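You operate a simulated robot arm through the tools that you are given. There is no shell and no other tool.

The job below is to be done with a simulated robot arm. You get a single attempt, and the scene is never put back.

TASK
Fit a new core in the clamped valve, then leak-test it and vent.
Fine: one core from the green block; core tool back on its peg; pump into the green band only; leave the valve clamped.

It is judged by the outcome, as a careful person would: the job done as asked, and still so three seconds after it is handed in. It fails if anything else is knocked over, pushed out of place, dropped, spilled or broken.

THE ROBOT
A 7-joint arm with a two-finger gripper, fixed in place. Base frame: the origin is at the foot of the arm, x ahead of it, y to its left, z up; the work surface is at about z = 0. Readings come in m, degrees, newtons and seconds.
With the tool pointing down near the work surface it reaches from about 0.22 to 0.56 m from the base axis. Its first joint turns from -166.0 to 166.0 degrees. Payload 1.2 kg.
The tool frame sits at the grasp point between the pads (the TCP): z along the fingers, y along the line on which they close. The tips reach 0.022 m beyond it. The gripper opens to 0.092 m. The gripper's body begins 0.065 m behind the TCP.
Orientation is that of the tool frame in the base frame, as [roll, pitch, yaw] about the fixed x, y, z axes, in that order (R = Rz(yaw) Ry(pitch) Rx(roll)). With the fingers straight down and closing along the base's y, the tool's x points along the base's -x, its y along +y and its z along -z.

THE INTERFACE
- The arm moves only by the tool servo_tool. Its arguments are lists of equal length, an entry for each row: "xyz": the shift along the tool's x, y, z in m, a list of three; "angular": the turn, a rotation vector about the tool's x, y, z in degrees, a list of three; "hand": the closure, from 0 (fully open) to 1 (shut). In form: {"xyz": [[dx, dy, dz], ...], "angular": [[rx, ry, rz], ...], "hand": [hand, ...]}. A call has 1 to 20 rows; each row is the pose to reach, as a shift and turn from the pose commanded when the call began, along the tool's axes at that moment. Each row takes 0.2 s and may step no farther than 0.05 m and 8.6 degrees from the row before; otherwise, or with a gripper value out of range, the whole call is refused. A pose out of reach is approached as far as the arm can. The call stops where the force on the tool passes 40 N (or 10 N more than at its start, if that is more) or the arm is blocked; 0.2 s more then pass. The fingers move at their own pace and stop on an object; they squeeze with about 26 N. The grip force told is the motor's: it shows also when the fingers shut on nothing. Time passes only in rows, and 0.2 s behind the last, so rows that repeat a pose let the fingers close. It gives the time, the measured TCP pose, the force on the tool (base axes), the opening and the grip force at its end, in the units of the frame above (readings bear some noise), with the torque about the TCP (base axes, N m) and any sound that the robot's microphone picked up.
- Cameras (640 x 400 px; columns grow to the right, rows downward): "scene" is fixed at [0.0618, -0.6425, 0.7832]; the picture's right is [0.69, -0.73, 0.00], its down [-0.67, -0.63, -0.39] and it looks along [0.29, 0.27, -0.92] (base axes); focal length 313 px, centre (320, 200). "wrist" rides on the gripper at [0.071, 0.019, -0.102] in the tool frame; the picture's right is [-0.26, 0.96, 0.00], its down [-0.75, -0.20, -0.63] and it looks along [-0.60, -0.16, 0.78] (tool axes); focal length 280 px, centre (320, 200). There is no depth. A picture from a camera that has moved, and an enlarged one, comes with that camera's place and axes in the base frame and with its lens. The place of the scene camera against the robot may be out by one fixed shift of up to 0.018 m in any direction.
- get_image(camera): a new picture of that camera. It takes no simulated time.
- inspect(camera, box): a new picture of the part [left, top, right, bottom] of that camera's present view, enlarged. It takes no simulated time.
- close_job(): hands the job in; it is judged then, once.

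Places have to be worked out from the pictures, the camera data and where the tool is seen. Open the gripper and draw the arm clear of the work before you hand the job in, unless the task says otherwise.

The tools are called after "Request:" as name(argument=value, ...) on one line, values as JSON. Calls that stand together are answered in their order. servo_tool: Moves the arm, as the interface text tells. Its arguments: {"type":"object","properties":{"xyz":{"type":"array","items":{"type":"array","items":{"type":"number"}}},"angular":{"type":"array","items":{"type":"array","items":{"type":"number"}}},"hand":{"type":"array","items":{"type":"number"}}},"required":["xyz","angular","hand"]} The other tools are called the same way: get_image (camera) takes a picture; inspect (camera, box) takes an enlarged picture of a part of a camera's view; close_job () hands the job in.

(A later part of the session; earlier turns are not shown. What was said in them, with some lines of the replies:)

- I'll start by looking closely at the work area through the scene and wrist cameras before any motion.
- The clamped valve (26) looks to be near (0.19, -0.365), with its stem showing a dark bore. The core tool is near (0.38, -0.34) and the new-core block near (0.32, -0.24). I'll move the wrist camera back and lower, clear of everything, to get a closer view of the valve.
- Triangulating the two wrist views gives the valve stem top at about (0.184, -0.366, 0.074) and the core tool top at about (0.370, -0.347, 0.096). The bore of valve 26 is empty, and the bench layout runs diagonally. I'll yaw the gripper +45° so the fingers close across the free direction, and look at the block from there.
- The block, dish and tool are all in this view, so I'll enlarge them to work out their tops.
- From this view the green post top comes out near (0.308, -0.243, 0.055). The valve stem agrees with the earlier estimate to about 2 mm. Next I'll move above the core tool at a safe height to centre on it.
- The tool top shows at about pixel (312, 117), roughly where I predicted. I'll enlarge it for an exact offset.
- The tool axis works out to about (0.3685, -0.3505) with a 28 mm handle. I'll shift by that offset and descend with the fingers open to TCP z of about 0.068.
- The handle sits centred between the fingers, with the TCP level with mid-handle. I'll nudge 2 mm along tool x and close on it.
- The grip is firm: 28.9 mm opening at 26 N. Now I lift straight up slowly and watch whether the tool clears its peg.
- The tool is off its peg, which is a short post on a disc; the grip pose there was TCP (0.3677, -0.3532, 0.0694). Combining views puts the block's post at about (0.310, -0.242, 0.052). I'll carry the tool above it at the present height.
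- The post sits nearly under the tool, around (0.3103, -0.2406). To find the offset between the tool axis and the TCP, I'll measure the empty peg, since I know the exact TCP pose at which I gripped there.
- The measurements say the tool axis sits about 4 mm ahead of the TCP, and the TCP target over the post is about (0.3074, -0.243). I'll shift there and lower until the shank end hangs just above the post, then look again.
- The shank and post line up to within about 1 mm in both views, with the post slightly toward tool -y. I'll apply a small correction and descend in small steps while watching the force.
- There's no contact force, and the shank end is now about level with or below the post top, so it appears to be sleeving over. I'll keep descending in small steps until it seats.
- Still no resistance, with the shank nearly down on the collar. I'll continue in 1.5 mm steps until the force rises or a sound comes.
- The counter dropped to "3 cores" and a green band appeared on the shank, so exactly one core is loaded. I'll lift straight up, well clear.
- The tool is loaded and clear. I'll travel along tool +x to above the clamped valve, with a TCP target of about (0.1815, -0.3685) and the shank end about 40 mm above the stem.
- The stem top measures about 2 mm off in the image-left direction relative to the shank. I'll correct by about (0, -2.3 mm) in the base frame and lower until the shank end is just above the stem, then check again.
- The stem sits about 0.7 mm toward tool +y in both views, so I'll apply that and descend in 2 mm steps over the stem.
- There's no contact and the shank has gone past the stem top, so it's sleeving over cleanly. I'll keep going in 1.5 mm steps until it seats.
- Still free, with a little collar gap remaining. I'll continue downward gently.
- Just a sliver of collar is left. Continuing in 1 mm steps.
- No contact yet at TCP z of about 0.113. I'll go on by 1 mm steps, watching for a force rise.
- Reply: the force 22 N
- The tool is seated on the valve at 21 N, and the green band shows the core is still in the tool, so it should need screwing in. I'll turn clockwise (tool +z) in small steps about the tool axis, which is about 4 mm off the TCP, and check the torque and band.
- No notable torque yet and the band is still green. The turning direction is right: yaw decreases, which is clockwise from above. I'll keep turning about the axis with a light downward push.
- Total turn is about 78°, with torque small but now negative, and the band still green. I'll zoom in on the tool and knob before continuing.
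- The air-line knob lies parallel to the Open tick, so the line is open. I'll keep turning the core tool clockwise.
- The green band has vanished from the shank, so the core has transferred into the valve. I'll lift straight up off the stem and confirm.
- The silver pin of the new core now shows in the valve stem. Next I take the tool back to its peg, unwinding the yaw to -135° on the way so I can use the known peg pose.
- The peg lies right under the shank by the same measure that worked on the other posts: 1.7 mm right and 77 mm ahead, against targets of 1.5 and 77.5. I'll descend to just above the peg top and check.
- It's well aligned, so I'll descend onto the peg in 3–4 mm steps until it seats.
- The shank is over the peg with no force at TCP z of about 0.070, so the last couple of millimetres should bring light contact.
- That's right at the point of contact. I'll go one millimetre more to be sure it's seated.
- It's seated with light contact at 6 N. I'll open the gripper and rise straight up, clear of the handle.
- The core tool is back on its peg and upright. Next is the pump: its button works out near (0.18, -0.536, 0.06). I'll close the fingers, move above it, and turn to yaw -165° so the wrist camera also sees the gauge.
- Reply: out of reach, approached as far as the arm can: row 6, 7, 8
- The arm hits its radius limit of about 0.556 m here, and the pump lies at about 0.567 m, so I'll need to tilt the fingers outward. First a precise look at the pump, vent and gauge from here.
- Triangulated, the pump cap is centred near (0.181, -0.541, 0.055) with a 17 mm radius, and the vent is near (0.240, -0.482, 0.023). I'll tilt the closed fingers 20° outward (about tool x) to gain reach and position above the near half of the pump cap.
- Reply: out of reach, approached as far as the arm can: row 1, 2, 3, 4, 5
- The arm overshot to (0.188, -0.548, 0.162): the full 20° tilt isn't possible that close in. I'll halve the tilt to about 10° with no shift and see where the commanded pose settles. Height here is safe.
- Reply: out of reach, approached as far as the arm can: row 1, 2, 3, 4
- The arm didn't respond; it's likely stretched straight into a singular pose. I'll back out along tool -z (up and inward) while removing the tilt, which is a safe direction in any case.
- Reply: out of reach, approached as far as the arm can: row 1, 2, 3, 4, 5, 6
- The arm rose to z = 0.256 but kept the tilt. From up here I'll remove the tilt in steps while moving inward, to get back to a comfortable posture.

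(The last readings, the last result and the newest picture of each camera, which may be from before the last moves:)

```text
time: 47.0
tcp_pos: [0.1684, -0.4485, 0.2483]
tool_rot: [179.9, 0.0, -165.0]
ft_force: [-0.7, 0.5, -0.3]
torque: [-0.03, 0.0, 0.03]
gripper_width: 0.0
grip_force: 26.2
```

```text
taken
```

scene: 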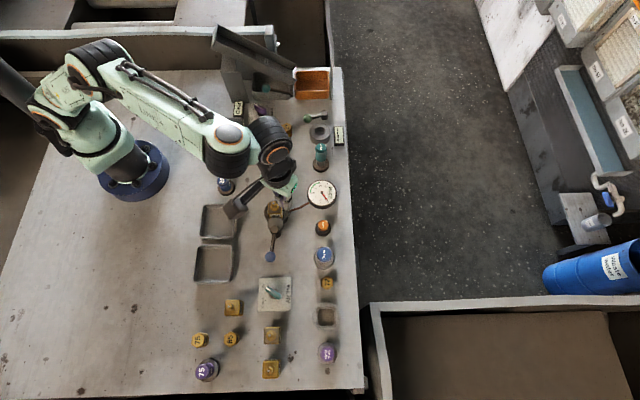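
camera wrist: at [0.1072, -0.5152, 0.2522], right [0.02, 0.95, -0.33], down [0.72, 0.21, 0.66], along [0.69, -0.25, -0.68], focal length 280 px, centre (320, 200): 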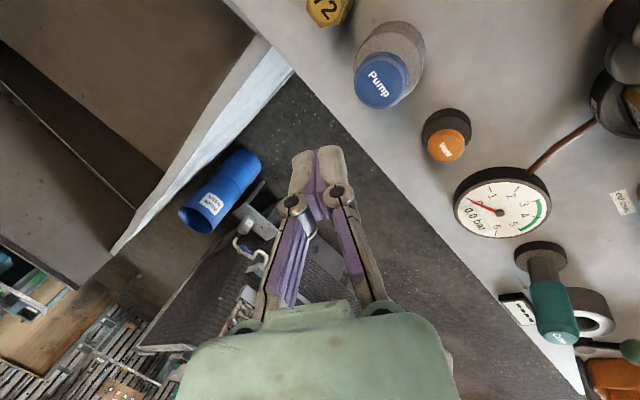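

That worked, and it shows the commanded pose follows what was actually reached. The arm can't tilt here, but straight down at a radius of about 0.555 the closed fingertips (±10 mm radially) still overlap the near half of the pump cap. I'll move there, above it.

Request:
servo_tool(xyz=[[0.004, -0.024, 0.03], [0.008, -0.048, 0.06], [0.0128, -0.0747, 0.09], [0.0128, -0.0747, 0.12], [0.0128, -0.0747, 0.14], [0.0128, -0.0747, 0.14]], angular=[[0, 0, 0], [0, 0, 0], [0, 0, 0], [0, 0, 0], [0, 0, 0], [0, 0, 0]], hand=[1, 1, 1, 1, 1, 1])

Request:
get_image(camera="wrist")

Request:
inspect(camera="scene", box=[270, 190, 370, 270])

```text
time: 48.4
tcp_pos: [0.1747, -0.5229, 0.1062]
tool_rot: [179.7, 0.0, -165.0]
ft_force: [0.7, -0.7, 0.3]
torque: [-0.01, -0.01, 0.01]
gripper_width: 0.0003
grip_force: 26.4
```

```text
taken
camera wrist: at [0.102, -0.5233, 0.2086], right [0.0, 1.0, 0.0], down [0.78, -0.01, 0.62], along [0.62, 0.0, -0.78], focal length 280 px, centre (320, 200)
```

wrist: 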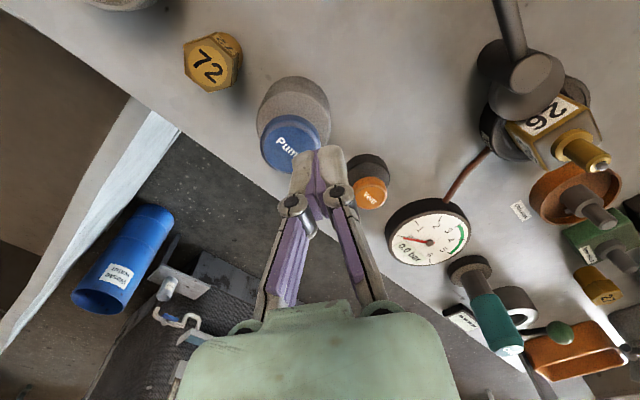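

```text
5.00 times, centred on (320, 230) of scene
camera zoom: at [0.0618, -0.6425, 0.7832], right [0.69, -0.73, 0.0], down [-0.67, -0.63, -0.39], along [0.29, 0.27, -0.92], focal length 1565 px, centre (320, 50)
```

zoom: 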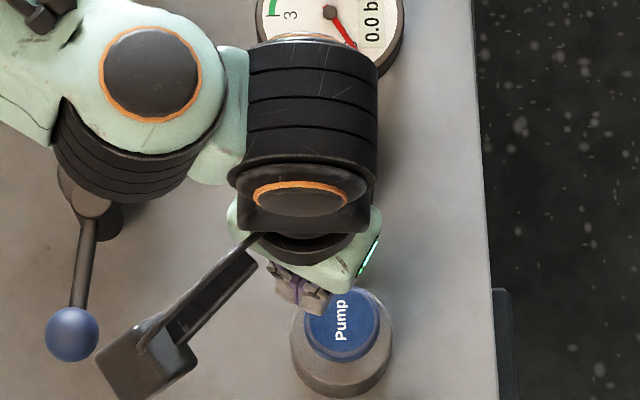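

I reached radius 0.551 at TCP z = 0.106 without trouble. I'll try to gain another 10 mm outward at this height before pressing.

Request:
servo_tool(xyz=[[0, -0.005, 0], [0, -0.01, 0], [0, -0.013, 0], [0, -0.013, 0]], angular=[[0, 0, 0], [0, 0, 0], [0, 0, 0], [0, 0, 0]], hand=[1, 1, 1, 1])

Request:
inspect(camera="wrist", box=[230, 60, 410, 220])

Request:
inspect(camera="scene", box=[290, 220, 360, 270])

```text
time: 49.4
tcp_pos: [0.1783, -0.5334, 0.1076]
tool_rot: [179.8, 0.0, -165.0]
ft_force: [-0.2, -0.2, 0.1]
torque: [0.01, -0.03, 0.02]
gripper_width: 0.0001
grip_force: 25.7
```

```text
2.50 times, centred on (320, 140) of wrist
camera zoom: at [0.1054, -0.5328, 0.2096], right [0.0, 1.0, 0.0], down [0.78, -0.01, 0.62], along [0.62, 0.0, -0.78], focal length 701 px, centre (320, 350)
```

zoom: 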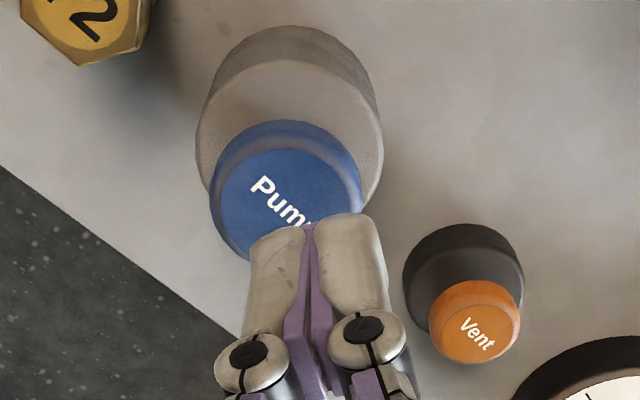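

```text
8.00 times, centred on (325, 245) of scene
camera zoom: at [0.0618, -0.6425, 0.7832], right [0.69, -0.73, 0.0], down [-0.67, -0.63, -0.39], along [0.29, 0.27, -0.92], focal length 2504 px, centre (280, -160)
```

zoom: 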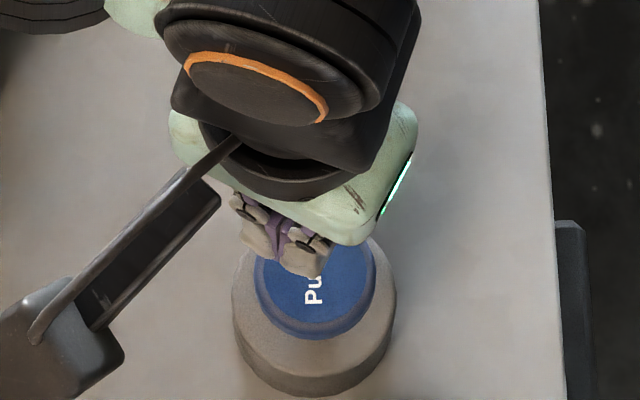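

I reached radius 0.562; the pump cap centre re-measures at (0.180, -0.541, 0.055), within about 8 mm of the fingertips. I'll lower toward the cap until light contact.

Request:
servo_tool(xyz=[[0, 0, 0.012], [0, 0, 0.022], [0, 0, 0.026], [0, 0, 0.029], [0, 0, 0.031]], angular=[[0, 0, 0], [0, 0, 0], [0, 0, 0], [0, 0, 0], [0, 0, 0]], hand=[1, 1, 1, 1, 1])

Request:
get_image(camera="wrist")

```text
time: 50.6
tcp_pos: [0.1793, -0.5304, 0.0776]
tool_rot: [179.8, 0.1, -164.9]
ft_force: [0.7, -1.1, 4.1]
torque: [-0.02, -0.02, 0.0]
gripper_width: 0.006
grip_force: 28.4
out of reach, approached as far as the arm can: row 1, 2, 3, 4, 5
```

```text
taken
camera wrist: at [0.1065, -0.53, 0.1789], right [0.0, 1.0, 0.0], down [0.78, 0.0, 0.62], along [0.62, 0.0, -0.78], focal length 280 px, centre (320, 200)
```

wrist: 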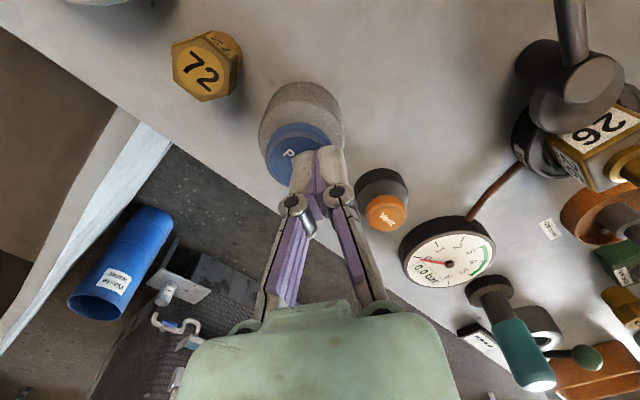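

There's light contact at 4 N and the gauge still reads 0.0. I'll press a little further and read the gauge.

Request:
servo_tool(xyz=[[0, 0, 0.0015], [0, 0, 0.003], [0, 0, 0.0045]], angular=[[0, 0, 0], [0, 0, 0], [0, 0, 0]], hand=[1, 1, 1])

Request:
get_image(camera="wrist")

Request:
inspect(camera="wrist", box=[390, 200, 510, 300])

```text
time: 51.4
tcp_pos: [0.1788, -0.531, 0.0732]
tool_rot: [179.8, 0.1, -164.9]
ft_force: [0.7, 2.9, 5.2]
torque: [0.08, -0.03, 0.04]
gripper_width: 0.0061
grip_force: 27.9
heard: click
```

```text
taken
camera wrist: at [0.1063, -0.5297, 0.1741], right [0.0, 1.0, 0.0], down [0.78, -0.01, 0.62], along [0.62, 0.0, -0.78], focal length 280 px, centre (320, 200)
```

wrist: 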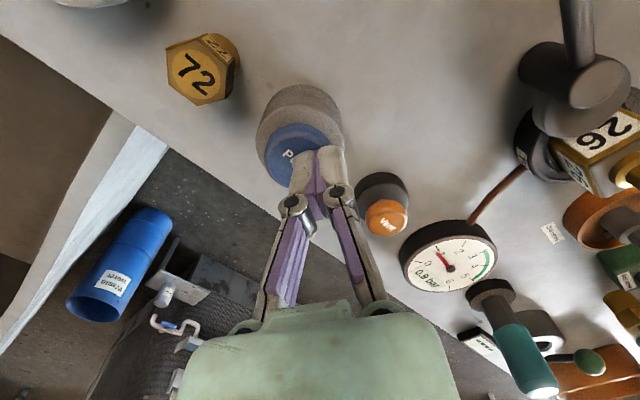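

```text
4.00 times, centred on (450, 250) of wrist
camera zoom: at [0.1063, -0.5297, 0.1741], right [0.0, 1.0, 0.0], down [0.78, -0.01, 0.62], along [0.62, 0.0, -0.78], focal length 1122 px, centre (-200, 0)
```

zoom: 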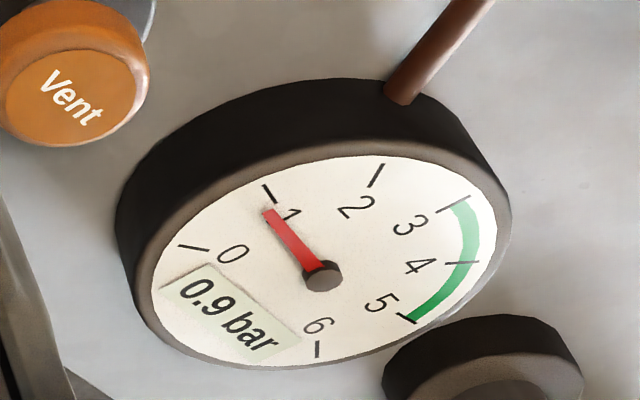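

One press gave a click and 0.9 bar. About four presses should put it inside the 3–5 band; I'll release, check, and repeat one press at a time.

Request:
servo_tool(xyz=[[0, 0, -0.004], [0, 0, -0.008], [0, 0, -0.008]], angular=[[0, 0, 0], [0, 0, 0], [0, 0, 0]], hand=[1, 1, 1])

Request:
inspect(camera="wrist", box=[390, 200, 510, 300])

```text
time: 52.2
tcp_pos: [0.179, -0.5315, 0.0801]
tool_rot: [179.8, 0.0, -165.1]
ft_force: [-0.9, 1.2, 1.9]
torque: [0.03, 0.01, 0.0]
gripper_width: 0.0058
grip_force: 27.9
```

```text
4.00 times, centred on (450, 250) of wrist
camera zoom: at [0.106, -0.5304, 0.182], right [0.0, 1.0, 0.0], down [0.78, -0.01, 0.62], along [0.62, 0.0, -0.78], focal length 1122 px, centre (-200, 0)
```

zoom: 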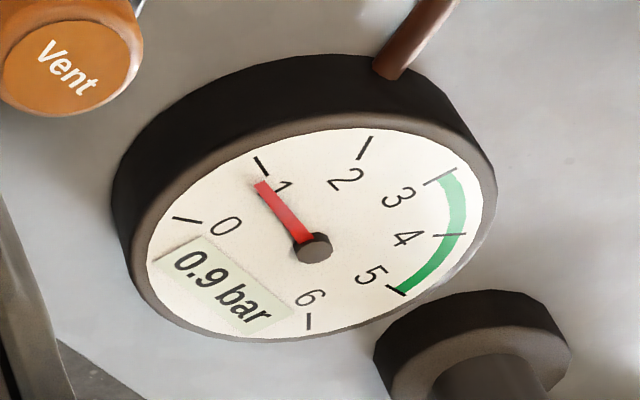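

It holds at 0.9 bar. Next is the second press, lifting a touch more first so the cap fully returns.

Request:
servo_tool(xyz=[[0, 0, -0.004], [0, 0, 0], [0, 0, 0.004], [0, 0, 0.007], [0, 0, 0.008]], angular=[[0, 0, 0], [0, 0, 0], [0, 0, 0], [0, 0, 0], [0, 0, 0]], hand=[1, 1, 1, 1, 1])

Request:
inspect(camera="wrist", box=[390, 200, 510, 300])

Request:
inspect(camera="wrist", box=[240, 70, 420, 230])

```text
time: 53.4
tcp_pos: [0.1784, -0.5295, 0.0722]
tool_rot: [179.8, 0.0, -165.0]
ft_force: [-2.7, -1.6, 7.4]
torque: [-0.04, 0.03, -0.01]
gripper_width: 0.006
grip_force: 27.8
heard: click
```

```text
4.00 times, centred on (450, 250) of wrist
camera zoom: at [0.1057, -0.5297, 0.1745], right [0.0, 1.0, 0.0], down [0.78, 0.0, 0.62], along [0.62, 0.0, -0.78], focal length 1122 px, centre (-200, 0)
```

zoom: 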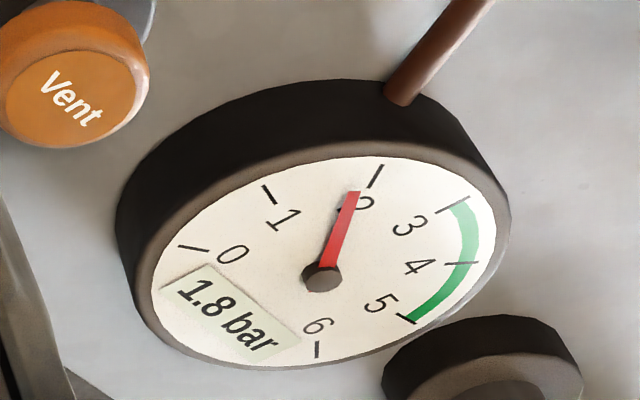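

```text
2.50 times, centred on (330, 150) of wrist
camera zoom: at [0.1057, -0.5297, 0.1745], right [0.0, 1.0, 0.0], down [0.78, 0.0, 0.62], along [0.62, 0.0, -0.78], focal length 701 px, centre (295, 325)
```

zoom: 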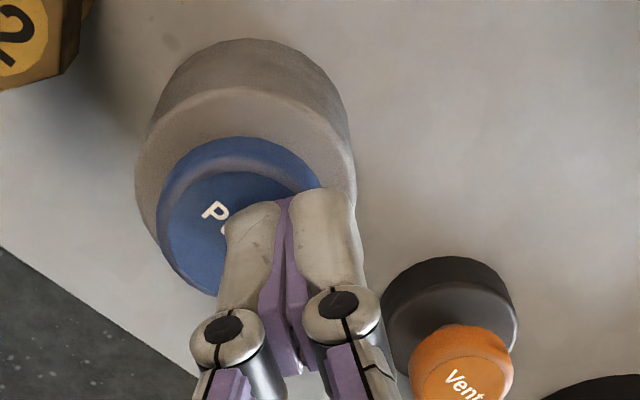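

That's 1.8 bar after two presses. Third press now, with the same stroke.

Request:
servo_tool(xyz=[[0, 0, -0.004], [0, 0, -0.009], [0, 0, -0.012], [0, 0, -0.008], [0, 0, -0.004], [0, 0, -0.001], [0, 0, 0]], angular=[[0, 0, 0], [0, 0, 0], [0, 0, 0], [0, 0, 0], [0, 0, 0], [0, 0, 0], [0, 0, 0]], hand=[1, 1, 1, 1, 1, 1, 1])

Request:
inspect(camera="wrist", box=[390, 200, 510, 300])

```text
time: 55.0
tcp_pos: [0.1782, -0.5299, 0.0715]
tool_rot: [179.9, -0.1, -165.0]
ft_force: [3.1, 3.3, 6.3]
torque: [0.04, -0.03, 0.0]
gripper_width: 0.0058
grip_force: 27.7
heard: click
```

```text
4.00 times, centred on (450, 250) of wrist
camera zoom: at [0.1059, -0.53, 0.1734], right [0.0, 1.0, 0.0], down [0.78, 0.0, 0.62], along [0.62, 0.0, -0.78], focal length 1122 px, centre (-200, 0)
```

zoom: 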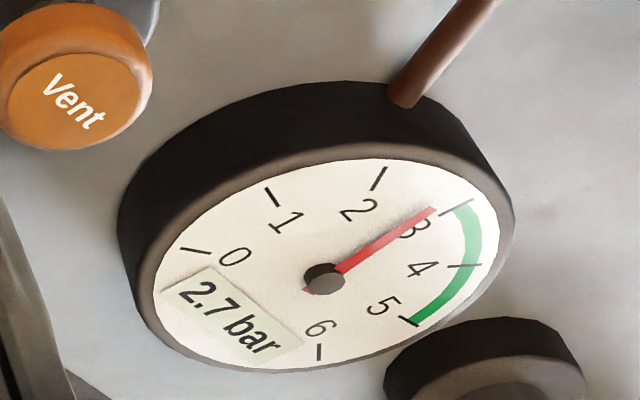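

The gauge reads 2.7 bar. A fourth press should land near 3.6, inside the green band.

Request:
servo_tool(xyz=[[0, 0, -0.004], [0, 0, -0.009], [0, 0, -0.012], [0, 0, -0.008], [0, 0, -0.004], [0, 0, -0.001], [0, 0, 0]], angular=[[0, 0, 0], [0, 0, 0], [0, 0, 0], [0, 0, 0], [0, 0, 0], [0, 0, 0], [0, 0, 0]], hand=[1, 1, 1, 1, 1, 1, 1])

Request:
inspect(camera="wrist", box=[390, 200, 510, 300])

```text
time: 56.6
tcp_pos: [0.1787, -0.5293, 0.0717]
tool_rot: [179.8, 0.0, -165.0]
ft_force: [-3.1, -1.9, 5.9]
torque: [-0.01, 0.0, -0.01]
gripper_width: 0.0059
grip_force: 28.5
heard: click
```

```text
4.00 times, centred on (450, 250) of wrist
camera zoom: at [0.1059, -0.5291, 0.1741], right [0.0, 1.0, 0.0], down [0.78, 0.0, 0.62], along [0.62, 0.0, -0.78], focal length 1122 px, centre (-200, 0)
```

zoom: 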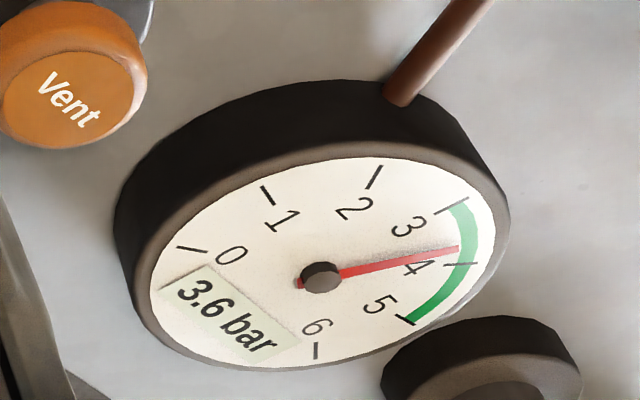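

3.6 bar is inside the green band. I'll lift clear of the pump and wait several seconds, watching the gauge for a leak.

Request:
servo_tool(xyz=[[0, 0, -0.005], [0, 0, -0.02], [0, 0, -0.05], [0, 0.01, -0.06], [0, 0.02, -0.06], [0, 0.02, -0.06], [0, 0.02, -0.06], [0, 0.02, -0.06]], angular=[[0, 0, 0], [0, 0, 0], [0, 0, 0], [0, 0, 0], [0, 0, 0], [0, 0, 0], [0, 0, 0], [0, 0, 0]], hand=[1, 1, 1, 1, 1, 1, 1, 1])

Request:
get_image(camera="wrist")

Request:
inspect(camera="wrist", box=[350, 140, 510, 280])

```text
time: 58.4
tcp_pos: [0.1728, -0.5091, 0.1325]
tool_rot: [179.8, 0.0, -165.0]
ft_force: [0.0, 0.1, 0.2]
torque: [-0.01, -0.01, 0.02]
gripper_width: 0.0
grip_force: 28.2
```

```text
taken
camera wrist: at [0.1006, -0.5098, 0.234], right [0.0, 1.0, 0.0], down [0.78, 0.0, 0.62], along [0.62, 0.0, -0.78], focal length 280 px, centre (320, 200)
```

wrist: 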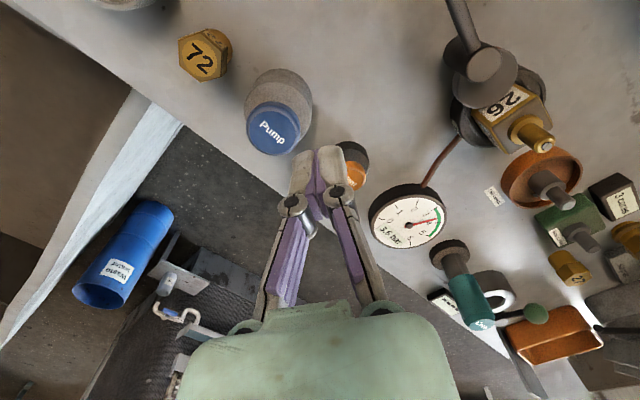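

```text
2.86 times, centred on (430, 210) of wrist
camera zoom: at [0.1006, -0.5098, 0.234], right [0.0, 1.0, 0.0], down [0.78, 0.0, 0.62], along [0.62, 0.0, -0.78], focal length 801 px, centre (6, 171)
```

zoom: 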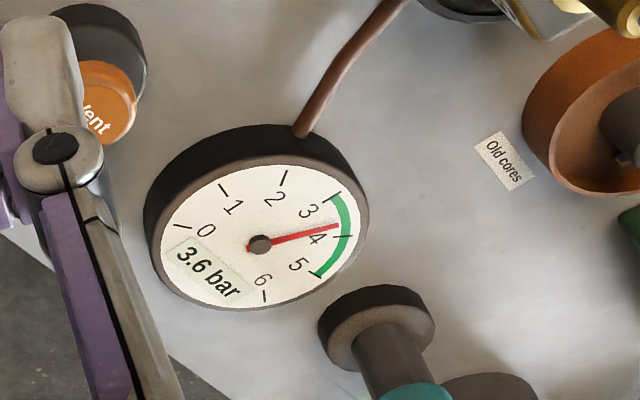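

It still reads 3.6 bar nearly 2 s on. I'll hold position for about 8 s more and read again.

Request:
servo_tool(xyz=[[0, 0, 0], [0, 0, 0], [0, 0, 0], [0, 0, 0], [0, 0, 0], [0, 0, 0], [0, 0, 0], [0, 0, 0], [0, 0, 0], [0, 0, 0], [0, 0, 0], [0, 0, 0], [0, 0, 0], [0, 0, 0], [0, 0, 0], [0, 0, 0], [0, 0, 0], [0, 0, 0], [0, 0, 0], [0, 0, 0]], angular=[[0, 0, 0], [0, 0, 0], [0, 0, 0], [0, 0, 0], [0, 0, 0], [0, 0, 0], [0, 0, 0], [0, 0, 0], [0, 0, 0], [0, 0, 0], [0, 0, 0], [0, 0, 0], [0, 0, 0], [0, 0, 0], [0, 0, 0], [0, 0, 0], [0, 0, 0], [0, 0, 0], [0, 0, 0], [0, 0, 0]], hand=[1, 1, 1, 1, 1, 1, 1, 1, 1, 1, 1, 1, 1, 1, 1, 1, 1, 1, 1, 1])

Request:
inspect(camera="wrist", box=[350, 140, 510, 280])

Request:
servo_tool(xyz=[[0, 0, 0], [0, 0, 0], [0, 0, 0], [0, 0, 0], [0, 0, 0], [0, 0, 0], [0, 0, 0], [0, 0, 0], [0, 0, 0], [0, 0, 0], [0, 0, 0], [0, 0, 0], [0, 0, 0], [0, 0, 0], [0, 0, 0], [0, 0, 0], [0, 0, 0], [0, 0, 0], [0, 0, 0], [0, 0, 0]], angular=[[0, 0, 0], [0, 0, 0], [0, 0, 0], [0, 0, 0], [0, 0, 0], [0, 0, 0], [0, 0, 0], [0, 0, 0], [0, 0, 0], [0, 0, 0], [0, 0, 0], [0, 0, 0], [0, 0, 0], [0, 0, 0], [0, 0, 0], [0, 0, 0], [0, 0, 0], [0, 0, 0], [0, 0, 0], [0, 0, 0]], hand=[1, 1, 1, 1, 1, 1, 1, 1, 1, 1, 1, 1, 1, 1, 1, 1, 1, 1, 1, 1])

Request:
inspect(camera="wrist", box=[350, 140, 510, 280])

```text
time: 62.6
tcp_pos: [0.173, -0.509, 0.1321]
tool_rot: [179.9, 0.0, -165.0]
ft_force: [0.0, 0.0, 0.2]
torque: [0.0, 0.02, 0.0]
gripper_width: 0.0
grip_force: 27.8
```

```text
2.86 times, centred on (430, 210) of wrist
camera zoom: at [0.1007, -0.5098, 0.234], right [0.0, 1.0, 0.0], down [0.78, 0.0, 0.62], along [0.62, 0.0, -0.78], focal length 801 px, centre (6, 171)
```

zoom: 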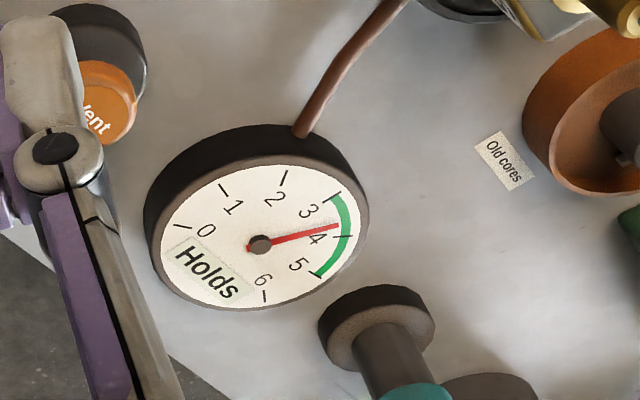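

```text
time: 66.8
tcp_pos: [0.1735, -0.5101, 0.1327]
tool_rot: [179.8, 0.0, -165.0]
ft_force: [0.5, 0.1, 1.3]
torque: [-0.01, 0.03, -0.01]
gripper_width: 0.0
grip_force: 28.0
```

```text
2.86 times, centred on (430, 210) of wrist
camera zoom: at [0.1007, -0.5098, 0.234], right [0.0, 1.0, 0.0], down [0.78, 0.0, 0.62], along [0.62, 0.0, -0.78], focal length 801 px, centre (6, 171)
```

zoom: 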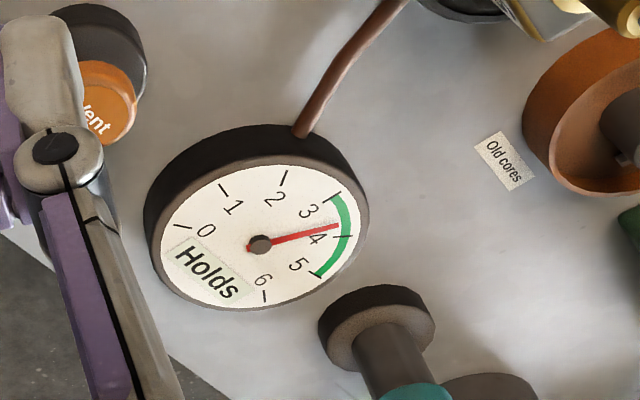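

The display reads "Holds" at 3.6 bar, so the leak test passes. I'll move above the vent button at about (0.240, -0.482).

Request:
servo_tool(xyz=[[-0.024, 0.004, 0], [-0.048, 0.008, 0], [-0.0714, 0.0114, 0.015], [-0.0714, 0.0114, 0.03], [-0.0714, 0.0114, 0.03]], angular=[[0, 0, 0], [0, 0, 0], [0, 0, 0], [0, 0, 0], [0, 0, 0]], hand=[1, 1, 1, 1, 1])

Request:
get_image(camera="wrist")

Request:
inspect(camera="wrist", box=[240, 60, 420, 220])

```text
time: 68.0
tcp_pos: [0.2416, -0.4794, 0.1009]
tool_rot: [179.8, 0.0, -165.0]
ft_force: [0.7, -0.1, -0.1]
torque: [0.0, 0.0, 0.02]
gripper_width: 0.0
grip_force: 28.2
```

```text
taken
camera wrist: at [0.1676, -0.4807, 0.2033], right [0.0, 1.0, 0.0], down [0.78, 0.0, 0.62], along [0.62, 0.0, -0.78], focal length 280 px, centre (320, 200)
```

wrist: 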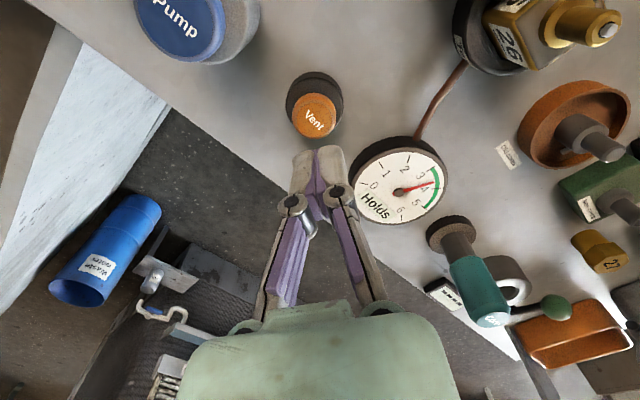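

```text
2.50 times, centred on (330, 140) of wrist
camera zoom: at [0.1676, -0.4807, 0.2033], right [0.0, 1.0, 0.0], down [0.78, 0.0, 0.62], along [0.62, 0.0, -0.78], focal length 701 px, centre (295, 350)
```

zoom: 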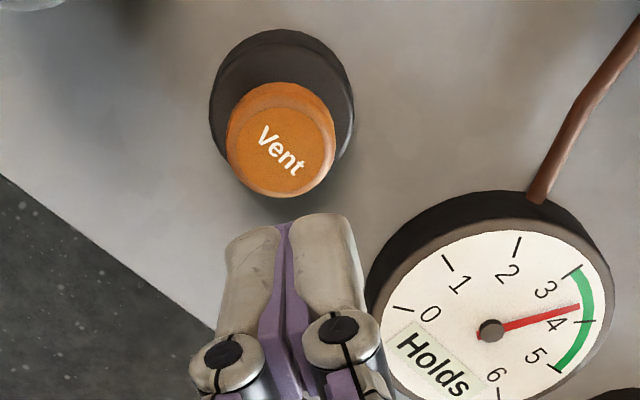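

The vent cap is about 3 mm off the current TCP. I'll correct and lower toward it.

Request:
servo_tool(xyz=[[0.0018, -0.0026, 0.015], [0.0018, -0.0026, 0.03], [0.0018, -0.0026, 0.04], [0.0018, -0.0026, 0.043], [0.0018, -0.0026, 0.046]], angular=[[0, 0, 0], [0, 0, 0], [0, 0, 0], [0, 0, 0], [0, 0, 0]], hand=[1, 1, 1, 1, 1])

Request:
get_image(camera="wrist")

```text
time: 69.2
tcp_pos: [0.2373, -0.4837, 0.0557]
tool_rot: [179.7, 0.0, -165.0]
ft_force: [-1.1, -0.6, 0.8]
torque: [0.01, -0.01, 0.01]
gripper_width: 0.0061
grip_force: 27.7
```

```text
taken
camera wrist: at [0.1657, -0.484, 0.1579], right [0.0, 1.0, 0.0], down [0.78, 0.0, 0.62], along [0.62, 0.0, -0.78], focal length 280 px, centre (320, 200)
```

wrist: 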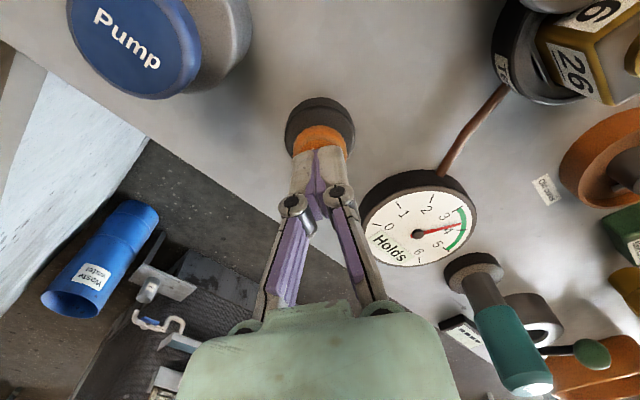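

Contact is just starting at TCP z = 0.056. I'll press the vent down now and read the gauge.

Request:
servo_tool(xyz=[[0, 0, 0.0015], [0, 0, 0.003], [0, 0, 0.0045], [0, 0, 0.006]], angular=[[0, 0, 0], [0, 0, 0], [0, 0, 0], [0, 0, 0]], hand=[1, 1, 1, 1])

Request:
get_image(camera="wrist")

Request:
inspect(camera="wrist", box=[350, 150, 490, 280])

```text
time: 70.2
tcp_pos: [0.2387, -0.485, 0.0511]
tool_rot: [179.9, 0.0, -164.9]
ft_force: [1.7, 0.9, 4.7]
torque: [-0.01, -0.06, -0.02]
gripper_width: 0.0061
grip_force: 28.1
heard: click
```

```text
taken
camera wrist: at [0.1657, -0.4839, 0.1529], right [0.0, 1.0, 0.0], down [0.78, 0.0, 0.62], along [0.62, 0.0, -0.78], focal length 280 px, centre (320, 200)
```

wrist: 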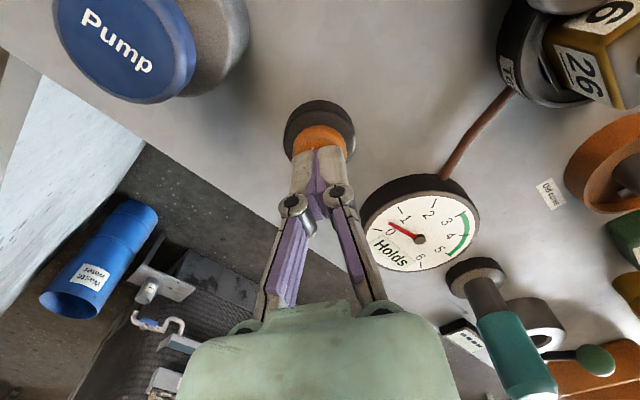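

```text
3.08 times, centred on (420, 215) of wrist
camera zoom: at [0.1657, -0.4839, 0.1529], right [0.0, 1.0, 0.0], down [0.78, 0.0, 0.62], along [0.62, 0.0, -0.78], focal length 863 px, centre (12, 154)
```

zoom: 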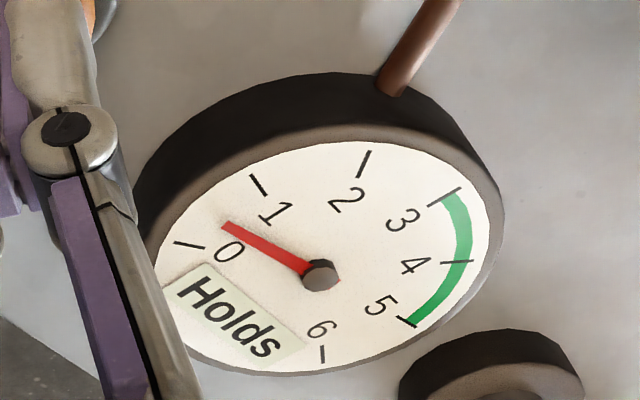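

The vent clicked and the needle is falling, now about 0.4 bar. I'll hold it pressed a little longer until it reads zero.

Request:
servo_tool(xyz=[[0, 0, 0], [0, 0, 0], [0, 0, 0], [0, 0, 0], [0, 0, 0], [0, 0, 0], [0, 0, 0]], angular=[[0, 0, 0], [0, 0, 0], [0, 0, 0], [0, 0, 0], [0, 0, 0], [0, 0, 0], [0, 0, 0]], hand=[1, 1, 1, 1, 1, 1, 1])

Request:
inspect(camera="wrist", box=[350, 150, 490, 280])

```text
time: 71.8
tcp_pos: [0.2381, -0.4841, 0.0489]
tool_rot: [179.7, 0.0, -165.0]
ft_force: [0.2, -1.1, 5.9]
torque: [-0.04, -0.05, -0.04]
gripper_width: 0.0064
grip_force: 27.5
```

```text
3.08 times, centred on (420, 215) of wrist
camera zoom: at [0.1651, -0.4839, 0.1526], right [0.0, 1.0, 0.0], down [0.78, 0.0, 0.62], along [0.62, 0.0, -0.78], focal length 863 px, centre (12, 154)
```

zoom: 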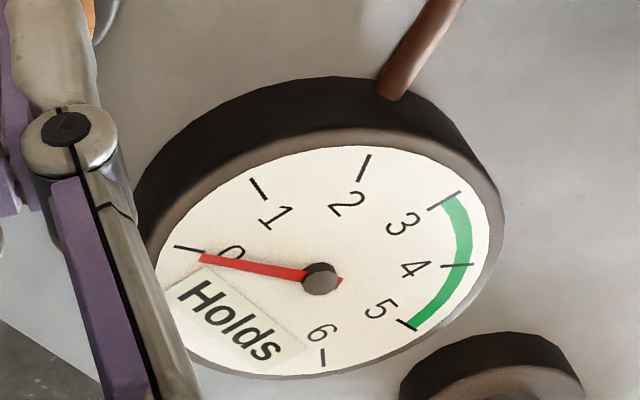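

The needle is at the zero position. I'll release the vent, rise, and move inward clear of the work while opening the hand.

Request:
servo_tool(xyz=[[0, 0, -0.005], [0, 0, -0.02], [0, 0, -0.05], [0, 0, -0.09], [0, 0.01, -0.13], [0, 0.04, -0.17], [0, 0.08, -0.19], [0, 0.12, -0.2], [0, 0.12, -0.2], [0, 0.12, -0.2]], angular=[[0, 0, 0], [0, 0, 0], [0, 0, 0], [0, 0, 0], [0, 0, 0], [0, 0, 0], [0, 0, 0], [0, 0, 0], [0, 0, 0], [0, 0, 0]], hand=[1, 1, 1, 1, 1, 0.5, 0, 0, 0, 0])

Request:
get_image(camera="wrist")

Request:
get_image(camera="scene")

```text
time: 74.0
tcp_pos: [0.2046, -0.3684, 0.2508]
tool_rot: [179.9, 0.1, -165.0]
ft_force: [-0.2, -0.1, -0.3]
torque: [-0.01, 0.0, -0.01]
gripper_width: 0.092
grip_force: 0.1
```

```text
taken
camera wrist: at [0.134, -0.3681, 0.3533], right [0.0, 1.0, 0.0], down [0.78, -0.01, 0.62], along [0.62, 0.0, -0.78], focal length 280 px, centre (320, 200)
```

wrist: 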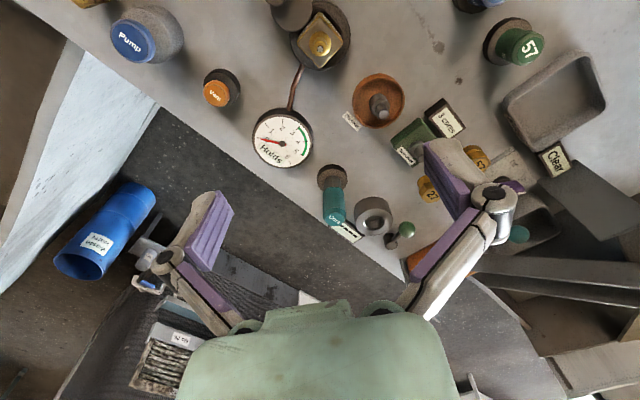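

```text
taken
```

scene: 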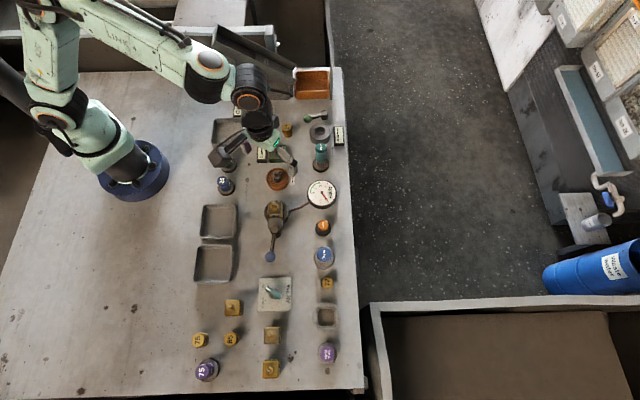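

The arm is clear and the hand is open. A final close check of the gauge, valve, tool and surroundings before handing in.

Request:
inspect(camera="scene", box=[240, 160, 360, 240])

Request:
inspect(camera="wrist", box=[240, 0, 480, 240])

Request:
inspect(camera="scene", box=[260, 90, 360, 170])

```text
5.00 times, centred on (300, 200) of scene
camera zoom: at [0.0618, -0.6425, 0.7832], right [0.69, -0.73, 0.0], down [-0.67, -0.63, -0.39], along [0.29, 0.27, -0.92], focal length 1565 px, centre (420, 200)
```

zoom: 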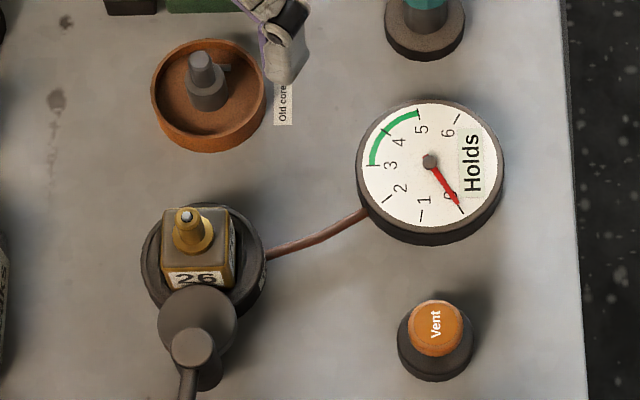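

```text
1.67 times, centred on (360, 120) of wrist
camera zoom: at [0.134, -0.3681, 0.3533], right [0.0, 1.0, 0.0], down [0.78, -0.01, 0.62], along [0.62, 0.0, -0.78], focal length 467 px, centre (253, 333)
```

zoom: 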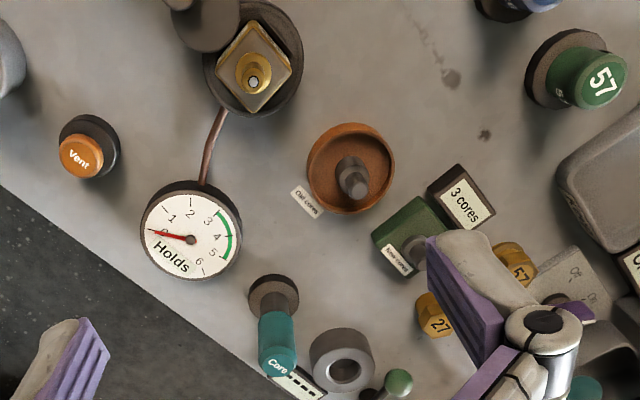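

```text
5.00 times, centred on (310, 130) of scene
camera zoom: at [0.0618, -0.6425, 0.7832], right [0.69, -0.73, 0.0], down [-0.67, -0.63, -0.39], along [0.29, 0.27, -0.92], focal length 1565 px, centre (370, 550)
```

zoom: 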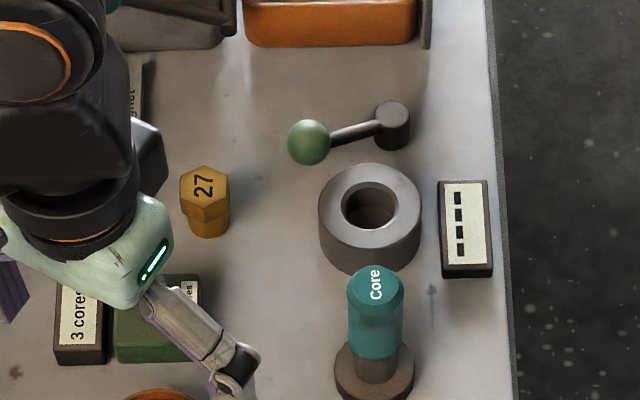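

The gauge is at zero with the "Holds" verdict, and valve 26 is still clamped with its new core. The counter shows 3 cores, the core tool stands upright on its peg, and nothing else has moved. Handing in.

Request:
close_job()

```text
The job is handed in.
```

The new core is fitted in valve 26. It held pressure on the leak test, and the line is vented back to zero.

- **Core:** I took one core from the green block, so its counter now reads 3. It screwed in clockwise, and its silver pin shows in the valve stem.
- **Leak test:** Four pump presses brought the gauge to 3.6 bar, inside the green band (3–5). It stayed there for about 10 seconds and the display read "Holds".
- **Vent:** I held the vent down until the needle reached zero. The "Holds" reading was still on the display at the end.
- **Left as asked:** The valve is still clamped and the core tool is back upright on its peg. The gripper is open and clear, and the final pictures showed nothing knocked over or out of place.

The pump button was at the edge of the arm's reach, so I pressed it off-centre. Each press clicked and registered on the gauge.
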